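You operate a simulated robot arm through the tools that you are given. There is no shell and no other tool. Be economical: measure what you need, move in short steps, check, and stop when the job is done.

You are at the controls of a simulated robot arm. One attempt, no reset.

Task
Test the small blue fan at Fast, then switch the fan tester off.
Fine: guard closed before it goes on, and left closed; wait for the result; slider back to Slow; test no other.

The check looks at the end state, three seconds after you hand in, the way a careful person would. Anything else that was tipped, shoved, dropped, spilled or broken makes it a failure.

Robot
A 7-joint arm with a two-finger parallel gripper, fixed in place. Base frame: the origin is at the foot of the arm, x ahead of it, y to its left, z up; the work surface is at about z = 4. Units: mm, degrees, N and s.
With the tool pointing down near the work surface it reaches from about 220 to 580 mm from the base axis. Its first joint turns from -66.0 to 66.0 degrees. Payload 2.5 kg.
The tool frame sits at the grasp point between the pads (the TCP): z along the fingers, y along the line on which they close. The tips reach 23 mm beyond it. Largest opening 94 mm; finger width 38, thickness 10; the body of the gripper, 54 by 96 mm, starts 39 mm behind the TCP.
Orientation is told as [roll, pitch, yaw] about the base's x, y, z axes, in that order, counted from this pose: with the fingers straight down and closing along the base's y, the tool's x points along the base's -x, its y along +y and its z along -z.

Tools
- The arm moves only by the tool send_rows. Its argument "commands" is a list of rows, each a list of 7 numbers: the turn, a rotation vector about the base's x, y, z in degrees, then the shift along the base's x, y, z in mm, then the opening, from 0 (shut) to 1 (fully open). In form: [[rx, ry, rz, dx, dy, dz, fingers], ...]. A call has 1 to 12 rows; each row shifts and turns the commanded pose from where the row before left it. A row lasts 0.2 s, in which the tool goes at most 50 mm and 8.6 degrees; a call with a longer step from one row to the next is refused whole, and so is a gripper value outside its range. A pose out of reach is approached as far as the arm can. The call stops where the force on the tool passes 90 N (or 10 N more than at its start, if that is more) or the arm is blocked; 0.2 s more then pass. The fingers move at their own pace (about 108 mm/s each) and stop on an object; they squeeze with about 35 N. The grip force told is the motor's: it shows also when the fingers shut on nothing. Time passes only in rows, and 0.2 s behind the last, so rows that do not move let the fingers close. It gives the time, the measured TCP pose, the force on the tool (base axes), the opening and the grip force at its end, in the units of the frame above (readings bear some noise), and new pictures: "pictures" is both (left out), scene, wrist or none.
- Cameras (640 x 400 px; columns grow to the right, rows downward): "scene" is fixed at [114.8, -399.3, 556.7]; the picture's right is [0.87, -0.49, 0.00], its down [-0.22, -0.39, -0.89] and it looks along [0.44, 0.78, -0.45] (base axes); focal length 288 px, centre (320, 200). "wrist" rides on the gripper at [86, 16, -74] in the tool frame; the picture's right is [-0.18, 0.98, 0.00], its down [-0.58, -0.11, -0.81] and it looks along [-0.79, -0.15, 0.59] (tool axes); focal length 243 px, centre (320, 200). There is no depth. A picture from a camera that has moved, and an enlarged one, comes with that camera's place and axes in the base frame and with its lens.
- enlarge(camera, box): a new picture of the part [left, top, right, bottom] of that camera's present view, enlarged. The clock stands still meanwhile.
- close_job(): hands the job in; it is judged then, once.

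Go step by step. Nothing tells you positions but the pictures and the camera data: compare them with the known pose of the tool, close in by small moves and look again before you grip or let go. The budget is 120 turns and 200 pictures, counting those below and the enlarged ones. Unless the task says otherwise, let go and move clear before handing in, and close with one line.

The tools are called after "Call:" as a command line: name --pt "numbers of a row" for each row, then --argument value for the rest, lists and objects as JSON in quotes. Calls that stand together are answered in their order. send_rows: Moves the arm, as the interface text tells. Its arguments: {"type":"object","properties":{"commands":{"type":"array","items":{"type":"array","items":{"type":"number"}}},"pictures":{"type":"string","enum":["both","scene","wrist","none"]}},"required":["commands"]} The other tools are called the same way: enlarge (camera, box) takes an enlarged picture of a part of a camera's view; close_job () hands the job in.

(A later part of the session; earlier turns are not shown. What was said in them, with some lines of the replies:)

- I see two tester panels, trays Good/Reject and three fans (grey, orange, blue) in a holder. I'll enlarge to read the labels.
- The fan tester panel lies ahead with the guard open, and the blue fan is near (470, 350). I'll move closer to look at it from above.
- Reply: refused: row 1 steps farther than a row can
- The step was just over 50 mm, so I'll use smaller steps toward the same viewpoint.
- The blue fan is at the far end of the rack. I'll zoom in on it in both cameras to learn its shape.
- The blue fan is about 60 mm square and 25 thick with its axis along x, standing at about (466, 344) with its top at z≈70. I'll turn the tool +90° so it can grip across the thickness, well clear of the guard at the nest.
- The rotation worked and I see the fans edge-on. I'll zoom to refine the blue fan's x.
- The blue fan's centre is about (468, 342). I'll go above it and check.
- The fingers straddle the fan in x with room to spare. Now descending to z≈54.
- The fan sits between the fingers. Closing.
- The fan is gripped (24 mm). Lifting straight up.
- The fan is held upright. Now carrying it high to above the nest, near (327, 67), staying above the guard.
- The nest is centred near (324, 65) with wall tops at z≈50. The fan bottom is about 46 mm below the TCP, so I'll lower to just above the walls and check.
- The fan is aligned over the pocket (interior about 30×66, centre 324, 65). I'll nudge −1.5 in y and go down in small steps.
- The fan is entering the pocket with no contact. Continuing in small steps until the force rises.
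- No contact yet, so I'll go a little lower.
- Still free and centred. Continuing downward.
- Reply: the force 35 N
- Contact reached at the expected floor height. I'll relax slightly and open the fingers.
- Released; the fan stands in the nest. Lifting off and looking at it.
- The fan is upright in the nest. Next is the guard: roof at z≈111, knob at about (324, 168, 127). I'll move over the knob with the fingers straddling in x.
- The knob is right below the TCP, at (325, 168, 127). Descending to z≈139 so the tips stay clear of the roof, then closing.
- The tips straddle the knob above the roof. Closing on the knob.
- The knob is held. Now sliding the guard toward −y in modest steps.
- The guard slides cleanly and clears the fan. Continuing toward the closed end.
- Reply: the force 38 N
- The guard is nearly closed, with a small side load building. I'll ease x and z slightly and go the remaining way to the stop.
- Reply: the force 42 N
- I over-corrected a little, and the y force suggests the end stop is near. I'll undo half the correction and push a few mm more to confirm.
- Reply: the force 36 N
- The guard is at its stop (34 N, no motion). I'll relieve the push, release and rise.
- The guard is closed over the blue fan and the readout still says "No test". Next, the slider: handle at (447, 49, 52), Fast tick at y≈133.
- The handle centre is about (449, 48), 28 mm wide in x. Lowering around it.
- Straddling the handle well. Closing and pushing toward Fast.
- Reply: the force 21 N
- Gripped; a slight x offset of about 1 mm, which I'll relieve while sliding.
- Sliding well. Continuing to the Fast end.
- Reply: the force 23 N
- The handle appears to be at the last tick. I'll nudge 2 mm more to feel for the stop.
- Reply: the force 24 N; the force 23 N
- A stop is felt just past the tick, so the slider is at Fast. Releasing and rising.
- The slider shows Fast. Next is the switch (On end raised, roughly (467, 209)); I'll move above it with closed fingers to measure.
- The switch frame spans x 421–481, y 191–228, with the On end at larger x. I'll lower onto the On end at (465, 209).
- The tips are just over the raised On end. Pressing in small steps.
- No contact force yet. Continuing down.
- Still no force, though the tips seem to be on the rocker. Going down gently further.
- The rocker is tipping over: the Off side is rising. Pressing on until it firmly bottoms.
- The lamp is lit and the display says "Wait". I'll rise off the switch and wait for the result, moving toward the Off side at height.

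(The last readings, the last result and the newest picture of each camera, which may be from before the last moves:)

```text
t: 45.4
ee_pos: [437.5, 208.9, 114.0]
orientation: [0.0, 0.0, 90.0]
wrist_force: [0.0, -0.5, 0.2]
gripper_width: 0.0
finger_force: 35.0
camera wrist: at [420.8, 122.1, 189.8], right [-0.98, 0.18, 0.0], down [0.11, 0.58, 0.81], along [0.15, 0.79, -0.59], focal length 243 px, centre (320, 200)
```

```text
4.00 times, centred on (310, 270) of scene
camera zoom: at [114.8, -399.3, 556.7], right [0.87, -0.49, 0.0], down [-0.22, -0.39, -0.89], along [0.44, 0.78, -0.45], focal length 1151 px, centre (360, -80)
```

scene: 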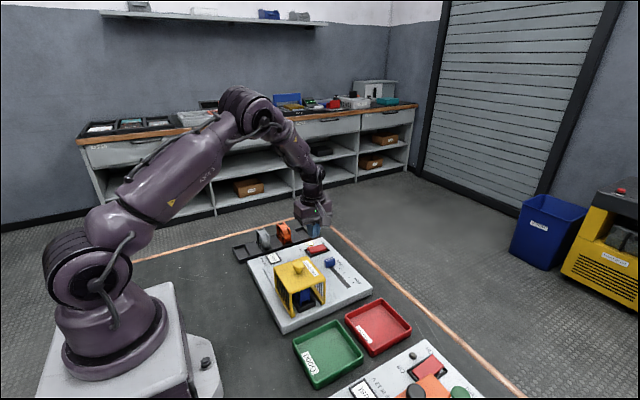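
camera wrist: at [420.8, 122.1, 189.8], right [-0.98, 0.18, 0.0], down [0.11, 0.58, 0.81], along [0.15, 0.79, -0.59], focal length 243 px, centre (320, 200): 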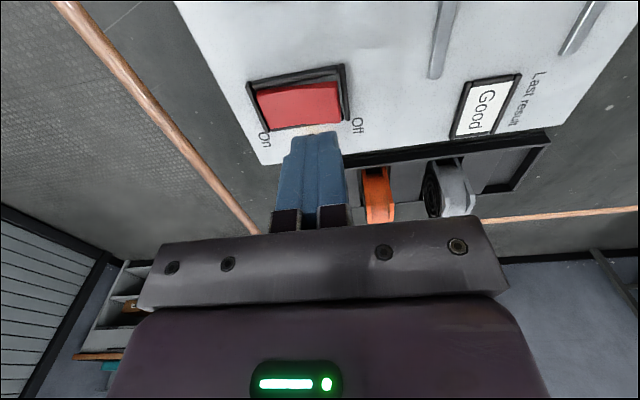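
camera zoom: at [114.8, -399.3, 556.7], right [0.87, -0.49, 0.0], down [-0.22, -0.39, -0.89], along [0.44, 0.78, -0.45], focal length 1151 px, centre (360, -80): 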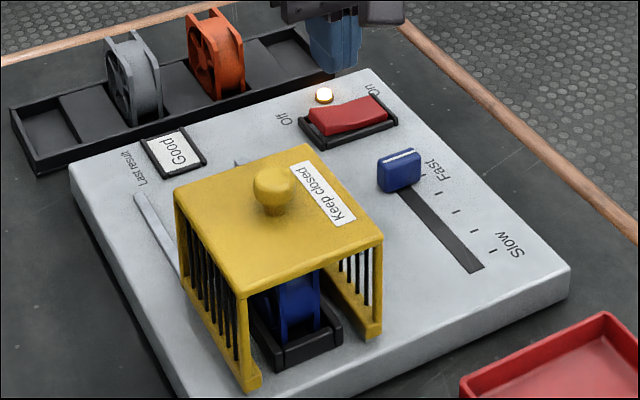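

The result is "Good". Now pressing the Off end at (436, 209).

Call:
send_rows --pt "0 0 0 -1 0 -20 0" --pt "0 0 0 0 0 -15 0" --pt "0 0 0 0 0 -5 0" --pt "0 0 0 0 0 -4 0" --pt "0 0 0 0 0 -2 0" --pt "0 0 0 0 0 -2 0" --pt "0 0 0 0 0 -2 0" --pt "0 0 0 0 0 0 0"

Call:
enlarge --camera "wrist" --box '[220, 80, 400, 220]'

```text
t: 47.2
ee_pos: [435.7, 208.3, 66.1]
orientation: [0.1, 0.0, 90.0]
wrist_force: [-9.3, -1.8, 9.6]
gripper_width: 0.0
finger_force: 35.2
camera wrist: at [419.7, 122.2, 139.6], right [-0.98, 0.18, 0.0], down [0.11, 0.58, 0.81], along [0.15, 0.79, -0.59], focal length 243 px, centre (320, 200)
```

scene: 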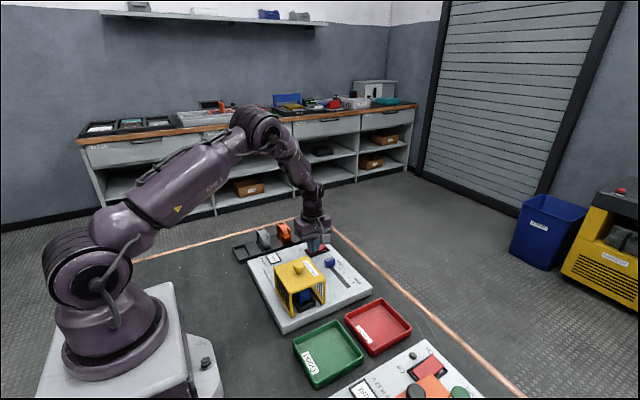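
wrist: 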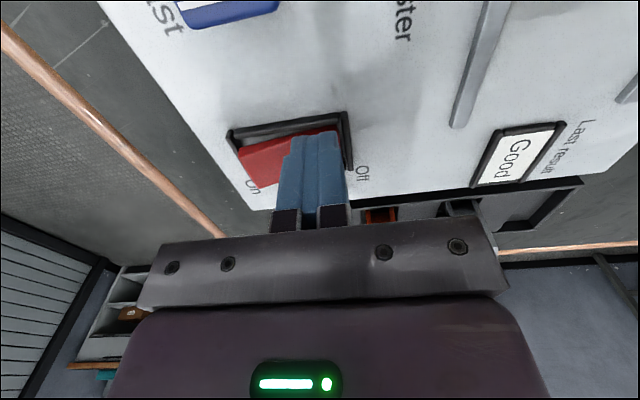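

```text
2.86 times, centred on (310, 150) of wrist
camera zoom: at [419.7, 122.2, 139.6], right [-0.98, 0.18, 0.0], down [0.11, 0.58, 0.81], along [0.15, 0.79, -0.59], focal length 693 px, centre (349, 343)
```

zoom: 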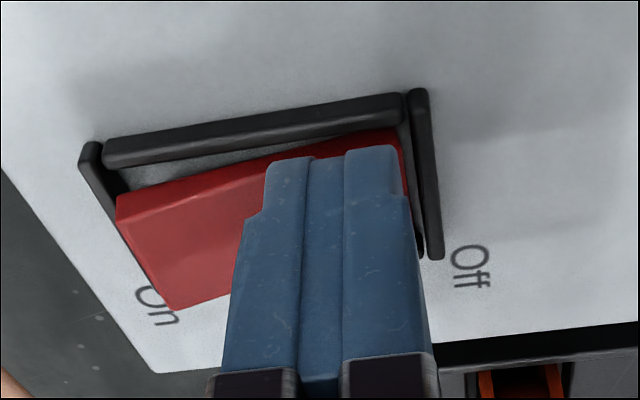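

The rocker has tipped back to Off. I'll lift and confirm the lamp is dark.

Call:
send_rows --pt "0 0 0 0 0 15 0" --pt "0 0 0 0 0 30 0" --pt "0 0 0 0 -20 35 0" --pt "0 0 0 0 -30 10 0.6" --pt "0 0 0 0 0 0 0.6"

Call:
enlarge --camera "scene" --box '[240, 220, 380, 320]'

```text
t: 48.4
ee_pos: [436.0, 159.8, 154.8]
orientation: [0.0, 0.0, 90.0]
wrist_force: [0.5, 0.3, 0.4]
gripper_width: 56.4
finger_force: 0.0
camera wrist: at [419.5, 72.3, 229.9], right [-0.98, 0.18, 0.0], down [0.11, 0.58, 0.81], along [0.15, 0.79, -0.59], focal length 243 px, centre (320, 200)
```

scene: 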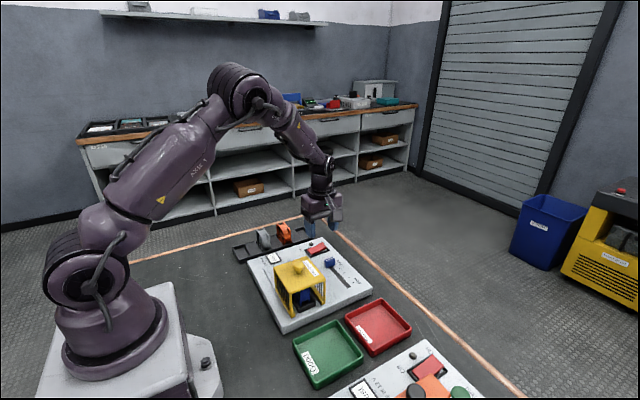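
wrist: 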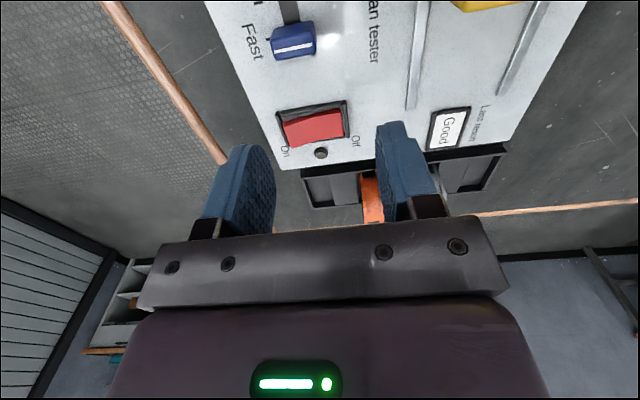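

```text
4.00 times, centred on (310, 270) of scene
camera zoom: at [114.8, -399.3, 556.7], right [0.87, -0.49, 0.0], down [-0.22, -0.39, -0.89], along [0.44, 0.78, -0.45], focal length 1151 px, centre (360, -80)
```

zoom: 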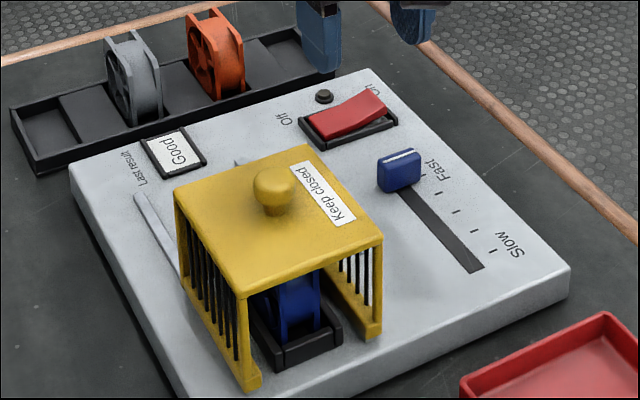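

The tester is off with lamp dark and result Good. Now back to the slider handle at (451, 133).

Call:
send_rows --pt "0 0 0 15 -26.5 0 0.6" --pt "0 0 0 0 0 -30 0.6" --pt "0 0 0 0 0 -20 0.6" --pt "0 0 0 0 0 0 0.6"

Call:
enlarge --camera "wrist" --box '[220, 60, 420, 220]'

```text
t: 49.4
ee_pos: [452.2, 133.0, 105.1]
orientation: [-0.1, 0.0, 90.0]
wrist_force: [0.6, 0.1, -0.2]
gripper_width: 56.4
finger_force: 0.1
camera wrist: at [435.3, 45.6, 179.6], right [-0.98, 0.18, 0.0], down [0.11, 0.58, 0.81], along [0.15, 0.79, -0.59], focal length 243 px, centre (320, 200)
```

scene: 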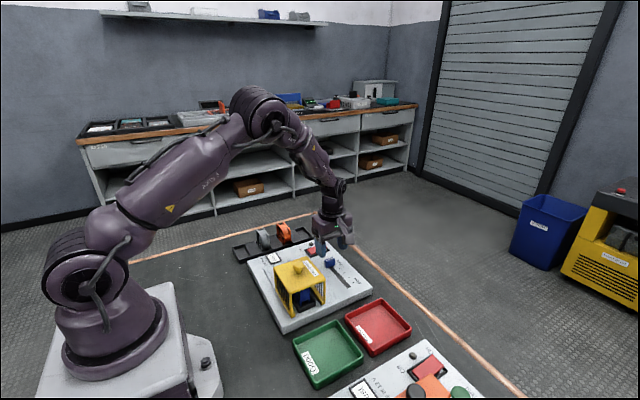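
wrist: 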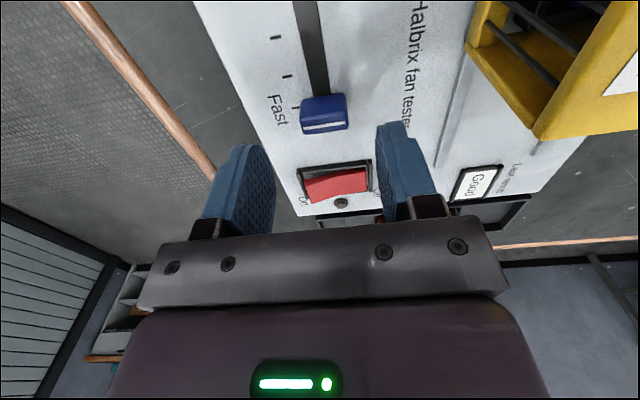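

```text
2.50 times, centred on (320, 140) of wrist
camera zoom: at [435.3, 45.6, 179.6], right [-0.98, 0.18, 0.0], down [0.11, 0.58, 0.81], along [0.15, 0.79, -0.59], focal length 606 px, centre (320, 350)
```

zoom: 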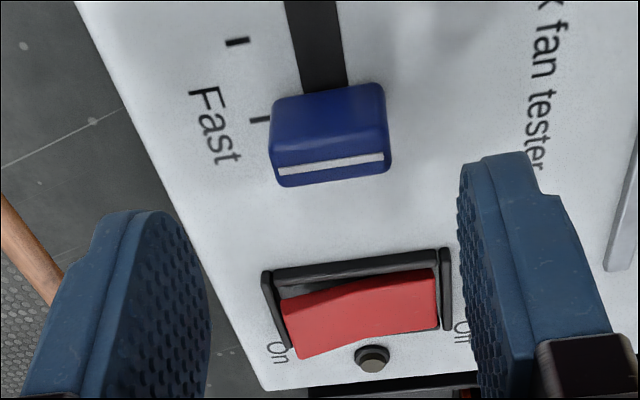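

Handle centre is about (450, 134). Lowering, gripping and sliding back toward Slow.

Call:
send_rows --pt "0 0 0 -0.5 0 -20 0.6" --pt "0 0 0 0 0 -16.5 0.6" --pt "0 0 0 0 0 0 0.6" --pt "0 0 0 0 0 0 0.3" --pt "0 0 0 0 0 0 0" --pt "0 0 0 0 0 0 0" --pt "0 0 0 0 0 0 0" --pictures "wrist"

```text
t: 51.0
ee_pos: [449.9, 132.0, 67.3]
orientation: [0.3, 0.0, 90.1]
wrist_force: [-10.9, -0.8, 1.9]
gripper_width: 29.8
finger_force: 45.1
camera wrist: at [434.0, 45.5, 142.6], right [-0.98, 0.18, 0.0], down [0.11, 0.58, 0.81], along [0.15, 0.79, -0.59], focal length 243 px, centre (320, 200)
```

wrist: 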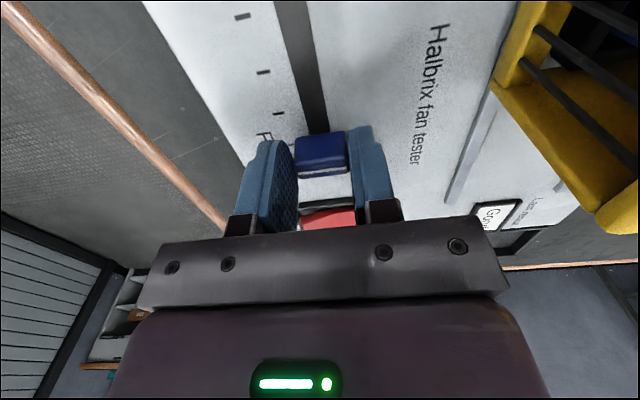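

Gripped. Sliding back −y toward Slow.

Call:
send_rows --pt "0 0 0 -0.4 -10 0 0" --pt "0 0 0 0 -10 0 0" --pt "0 0 0 0 -10 0 0" --pt "0 0 0 0 -10 0 0" --pt "0 0 0 0 -10 0 0" --pt "0 0 0 0 -10 0 0" --pt "0 0 0 0 -10 0 0" --pt "0 0 0 0 -8 0 0" --pt "0 0 0 0 -4 0 0" --pt "0 0 0 0 0 0 0"

```text
t: 53.2
ee_pos: [449.8, 50.5, 67.2]
orientation: [0.1, 0.0, 90.0]
wrist_force: [-5.4, -0.9, -17.6]
gripper_width: 29.9
finger_force: 45.1
camera wrist: at [433.8, -36.8, 142.6], right [-0.98, 0.18, 0.0], down [0.11, 0.58, 0.81], along [0.15, 0.79, -0.59], focal length 243 px, centre (320, 200)
```

scene: 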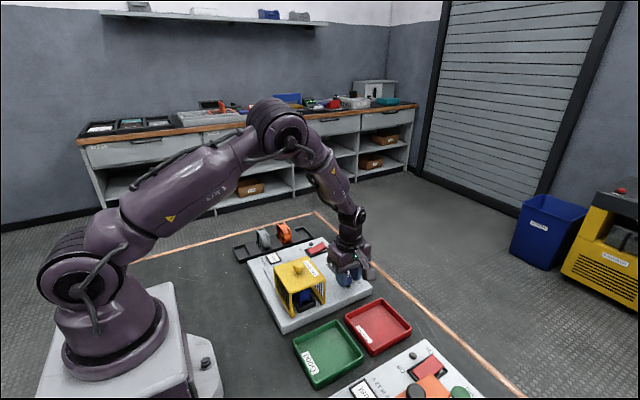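
wrist: 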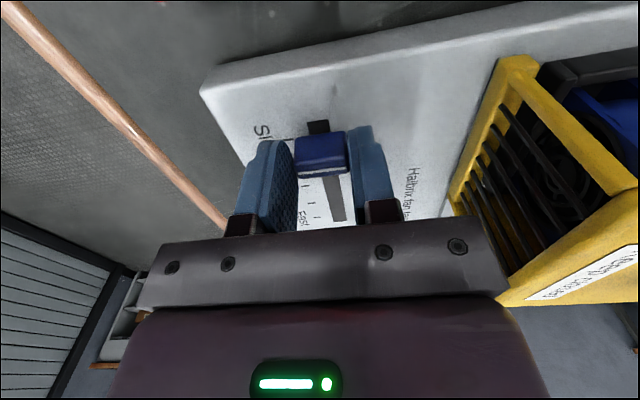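

Almost there; pushing 3 mm more to feel the Slow stop.

Call:
send_rows --pt "0 0 0 0 -2 0 0" --pt "0 0 0 0 -1.5 0 0" --pt "0 0 0 0 0 0 0" --pictures "none"

```text
t: 54.0
ee_pos: [449.9, 47.1, 67.8]
orientation: [0.1, 0.0, 90.0]
wrist_force: [-4.8, 0.6, -20.7]
gripper_width: 29.8
finger_force: 44.8
```

Call:
send_rows --pt "0 0 0 0 -1.5 0 0" --pt "0 0 0 0 -1 0 0" --pt "0 0 0 0 0 0 0" --pictures "none"

```text
t: 54.8
ee_pos: [450.7, 47.3, 67.3]
orientation: [-0.1, -0.2, 90.1]
wrist_force: [-0.3, 12.3, -24.4]
gripper_width: 29.8
finger_force: 44.8
```

The Slow stop is reached. I'll relieve, release, rise clear and take a final look.

Call:
send_rows --pt "0 0 0 0 1.5 0 0" --pt "0 0 0 0 0 0 0.4" --pt "0 0 0 0 0 0 0.6" --pt "0 0 0 0 0 20 0.6" --pt "0 0 0 0 0 40 0.6" --pt "0 0 0 0 0 45 0.6" --pt "0 0 0 0 -10 45 0.6" --pt "0 0 0 0 0 0 0.6"

Call:
enlarge --camera "scene" --box '[240, 220, 380, 320]'

Call:
enlarge --camera "wrist" --box '[240, 0, 480, 160]'

```text
t: 56.6
ee_pos: [449.7, 36.7, 218.0]
orientation: [0.0, 0.0, 90.0]
wrist_force: [-0.3, 1.6, 0.4]
gripper_width: 56.4
finger_force: 0.1
camera wrist: at [433.7, -50.1, 293.8], right [-0.98, 0.18, 0.0], down [0.11, 0.58, 0.81], along [0.15, 0.79, -0.59], focal length 243 px, centre (320, 200)
```

scene: 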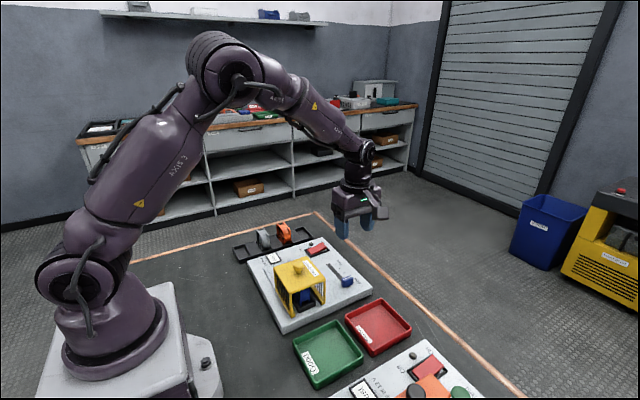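
wrist: 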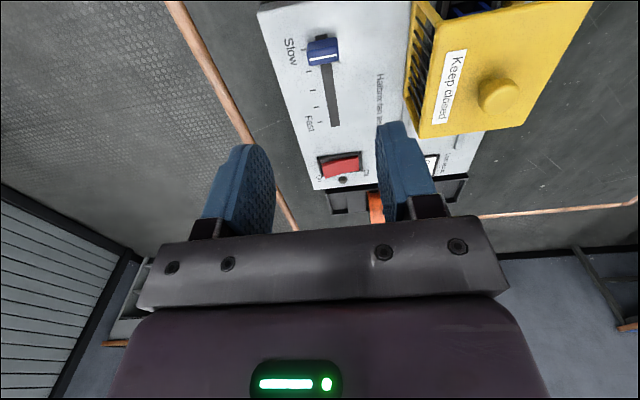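

```text
4.00 times, centred on (310, 270) of scene
camera zoom: at [114.8, -399.3, 556.7], right [0.87, -0.49, 0.0], down [-0.22, -0.39, -0.89], along [0.44, 0.78, -0.45], focal length 1151 px, centre (360, -80)
```

zoom: 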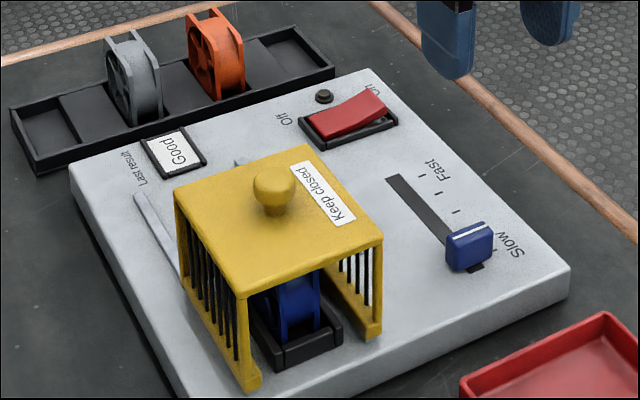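

```text
2.50 times, centred on (360, 80) of wrist
camera zoom: at [433.7, -50.1, 293.8], right [-0.98, 0.18, 0.0], down [0.11, 0.58, 0.81], along [0.15, 0.79, -0.59], focal length 606 px, centre (220, 500)
```

zoom: 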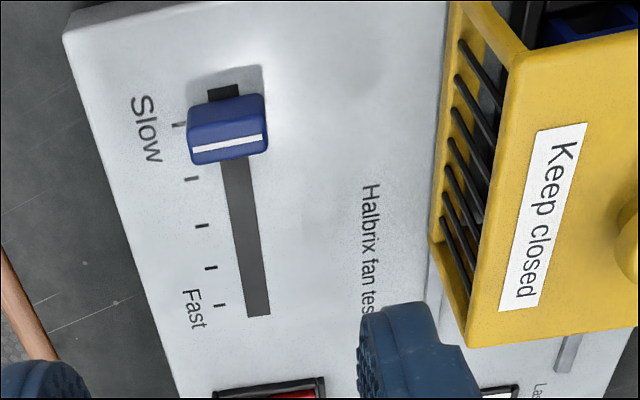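

The display shows Good, the switch is off with the lamp dark, the slider is at Slow, the guard is closed and the arm is clear. Handing in.

Call:
close_job

```text
The job is handed in.
```

The small blue fan was tested at Fast and the result is "Good". The tester is off, the slider is back at Slow, and the guard is closed with the fan still inside.
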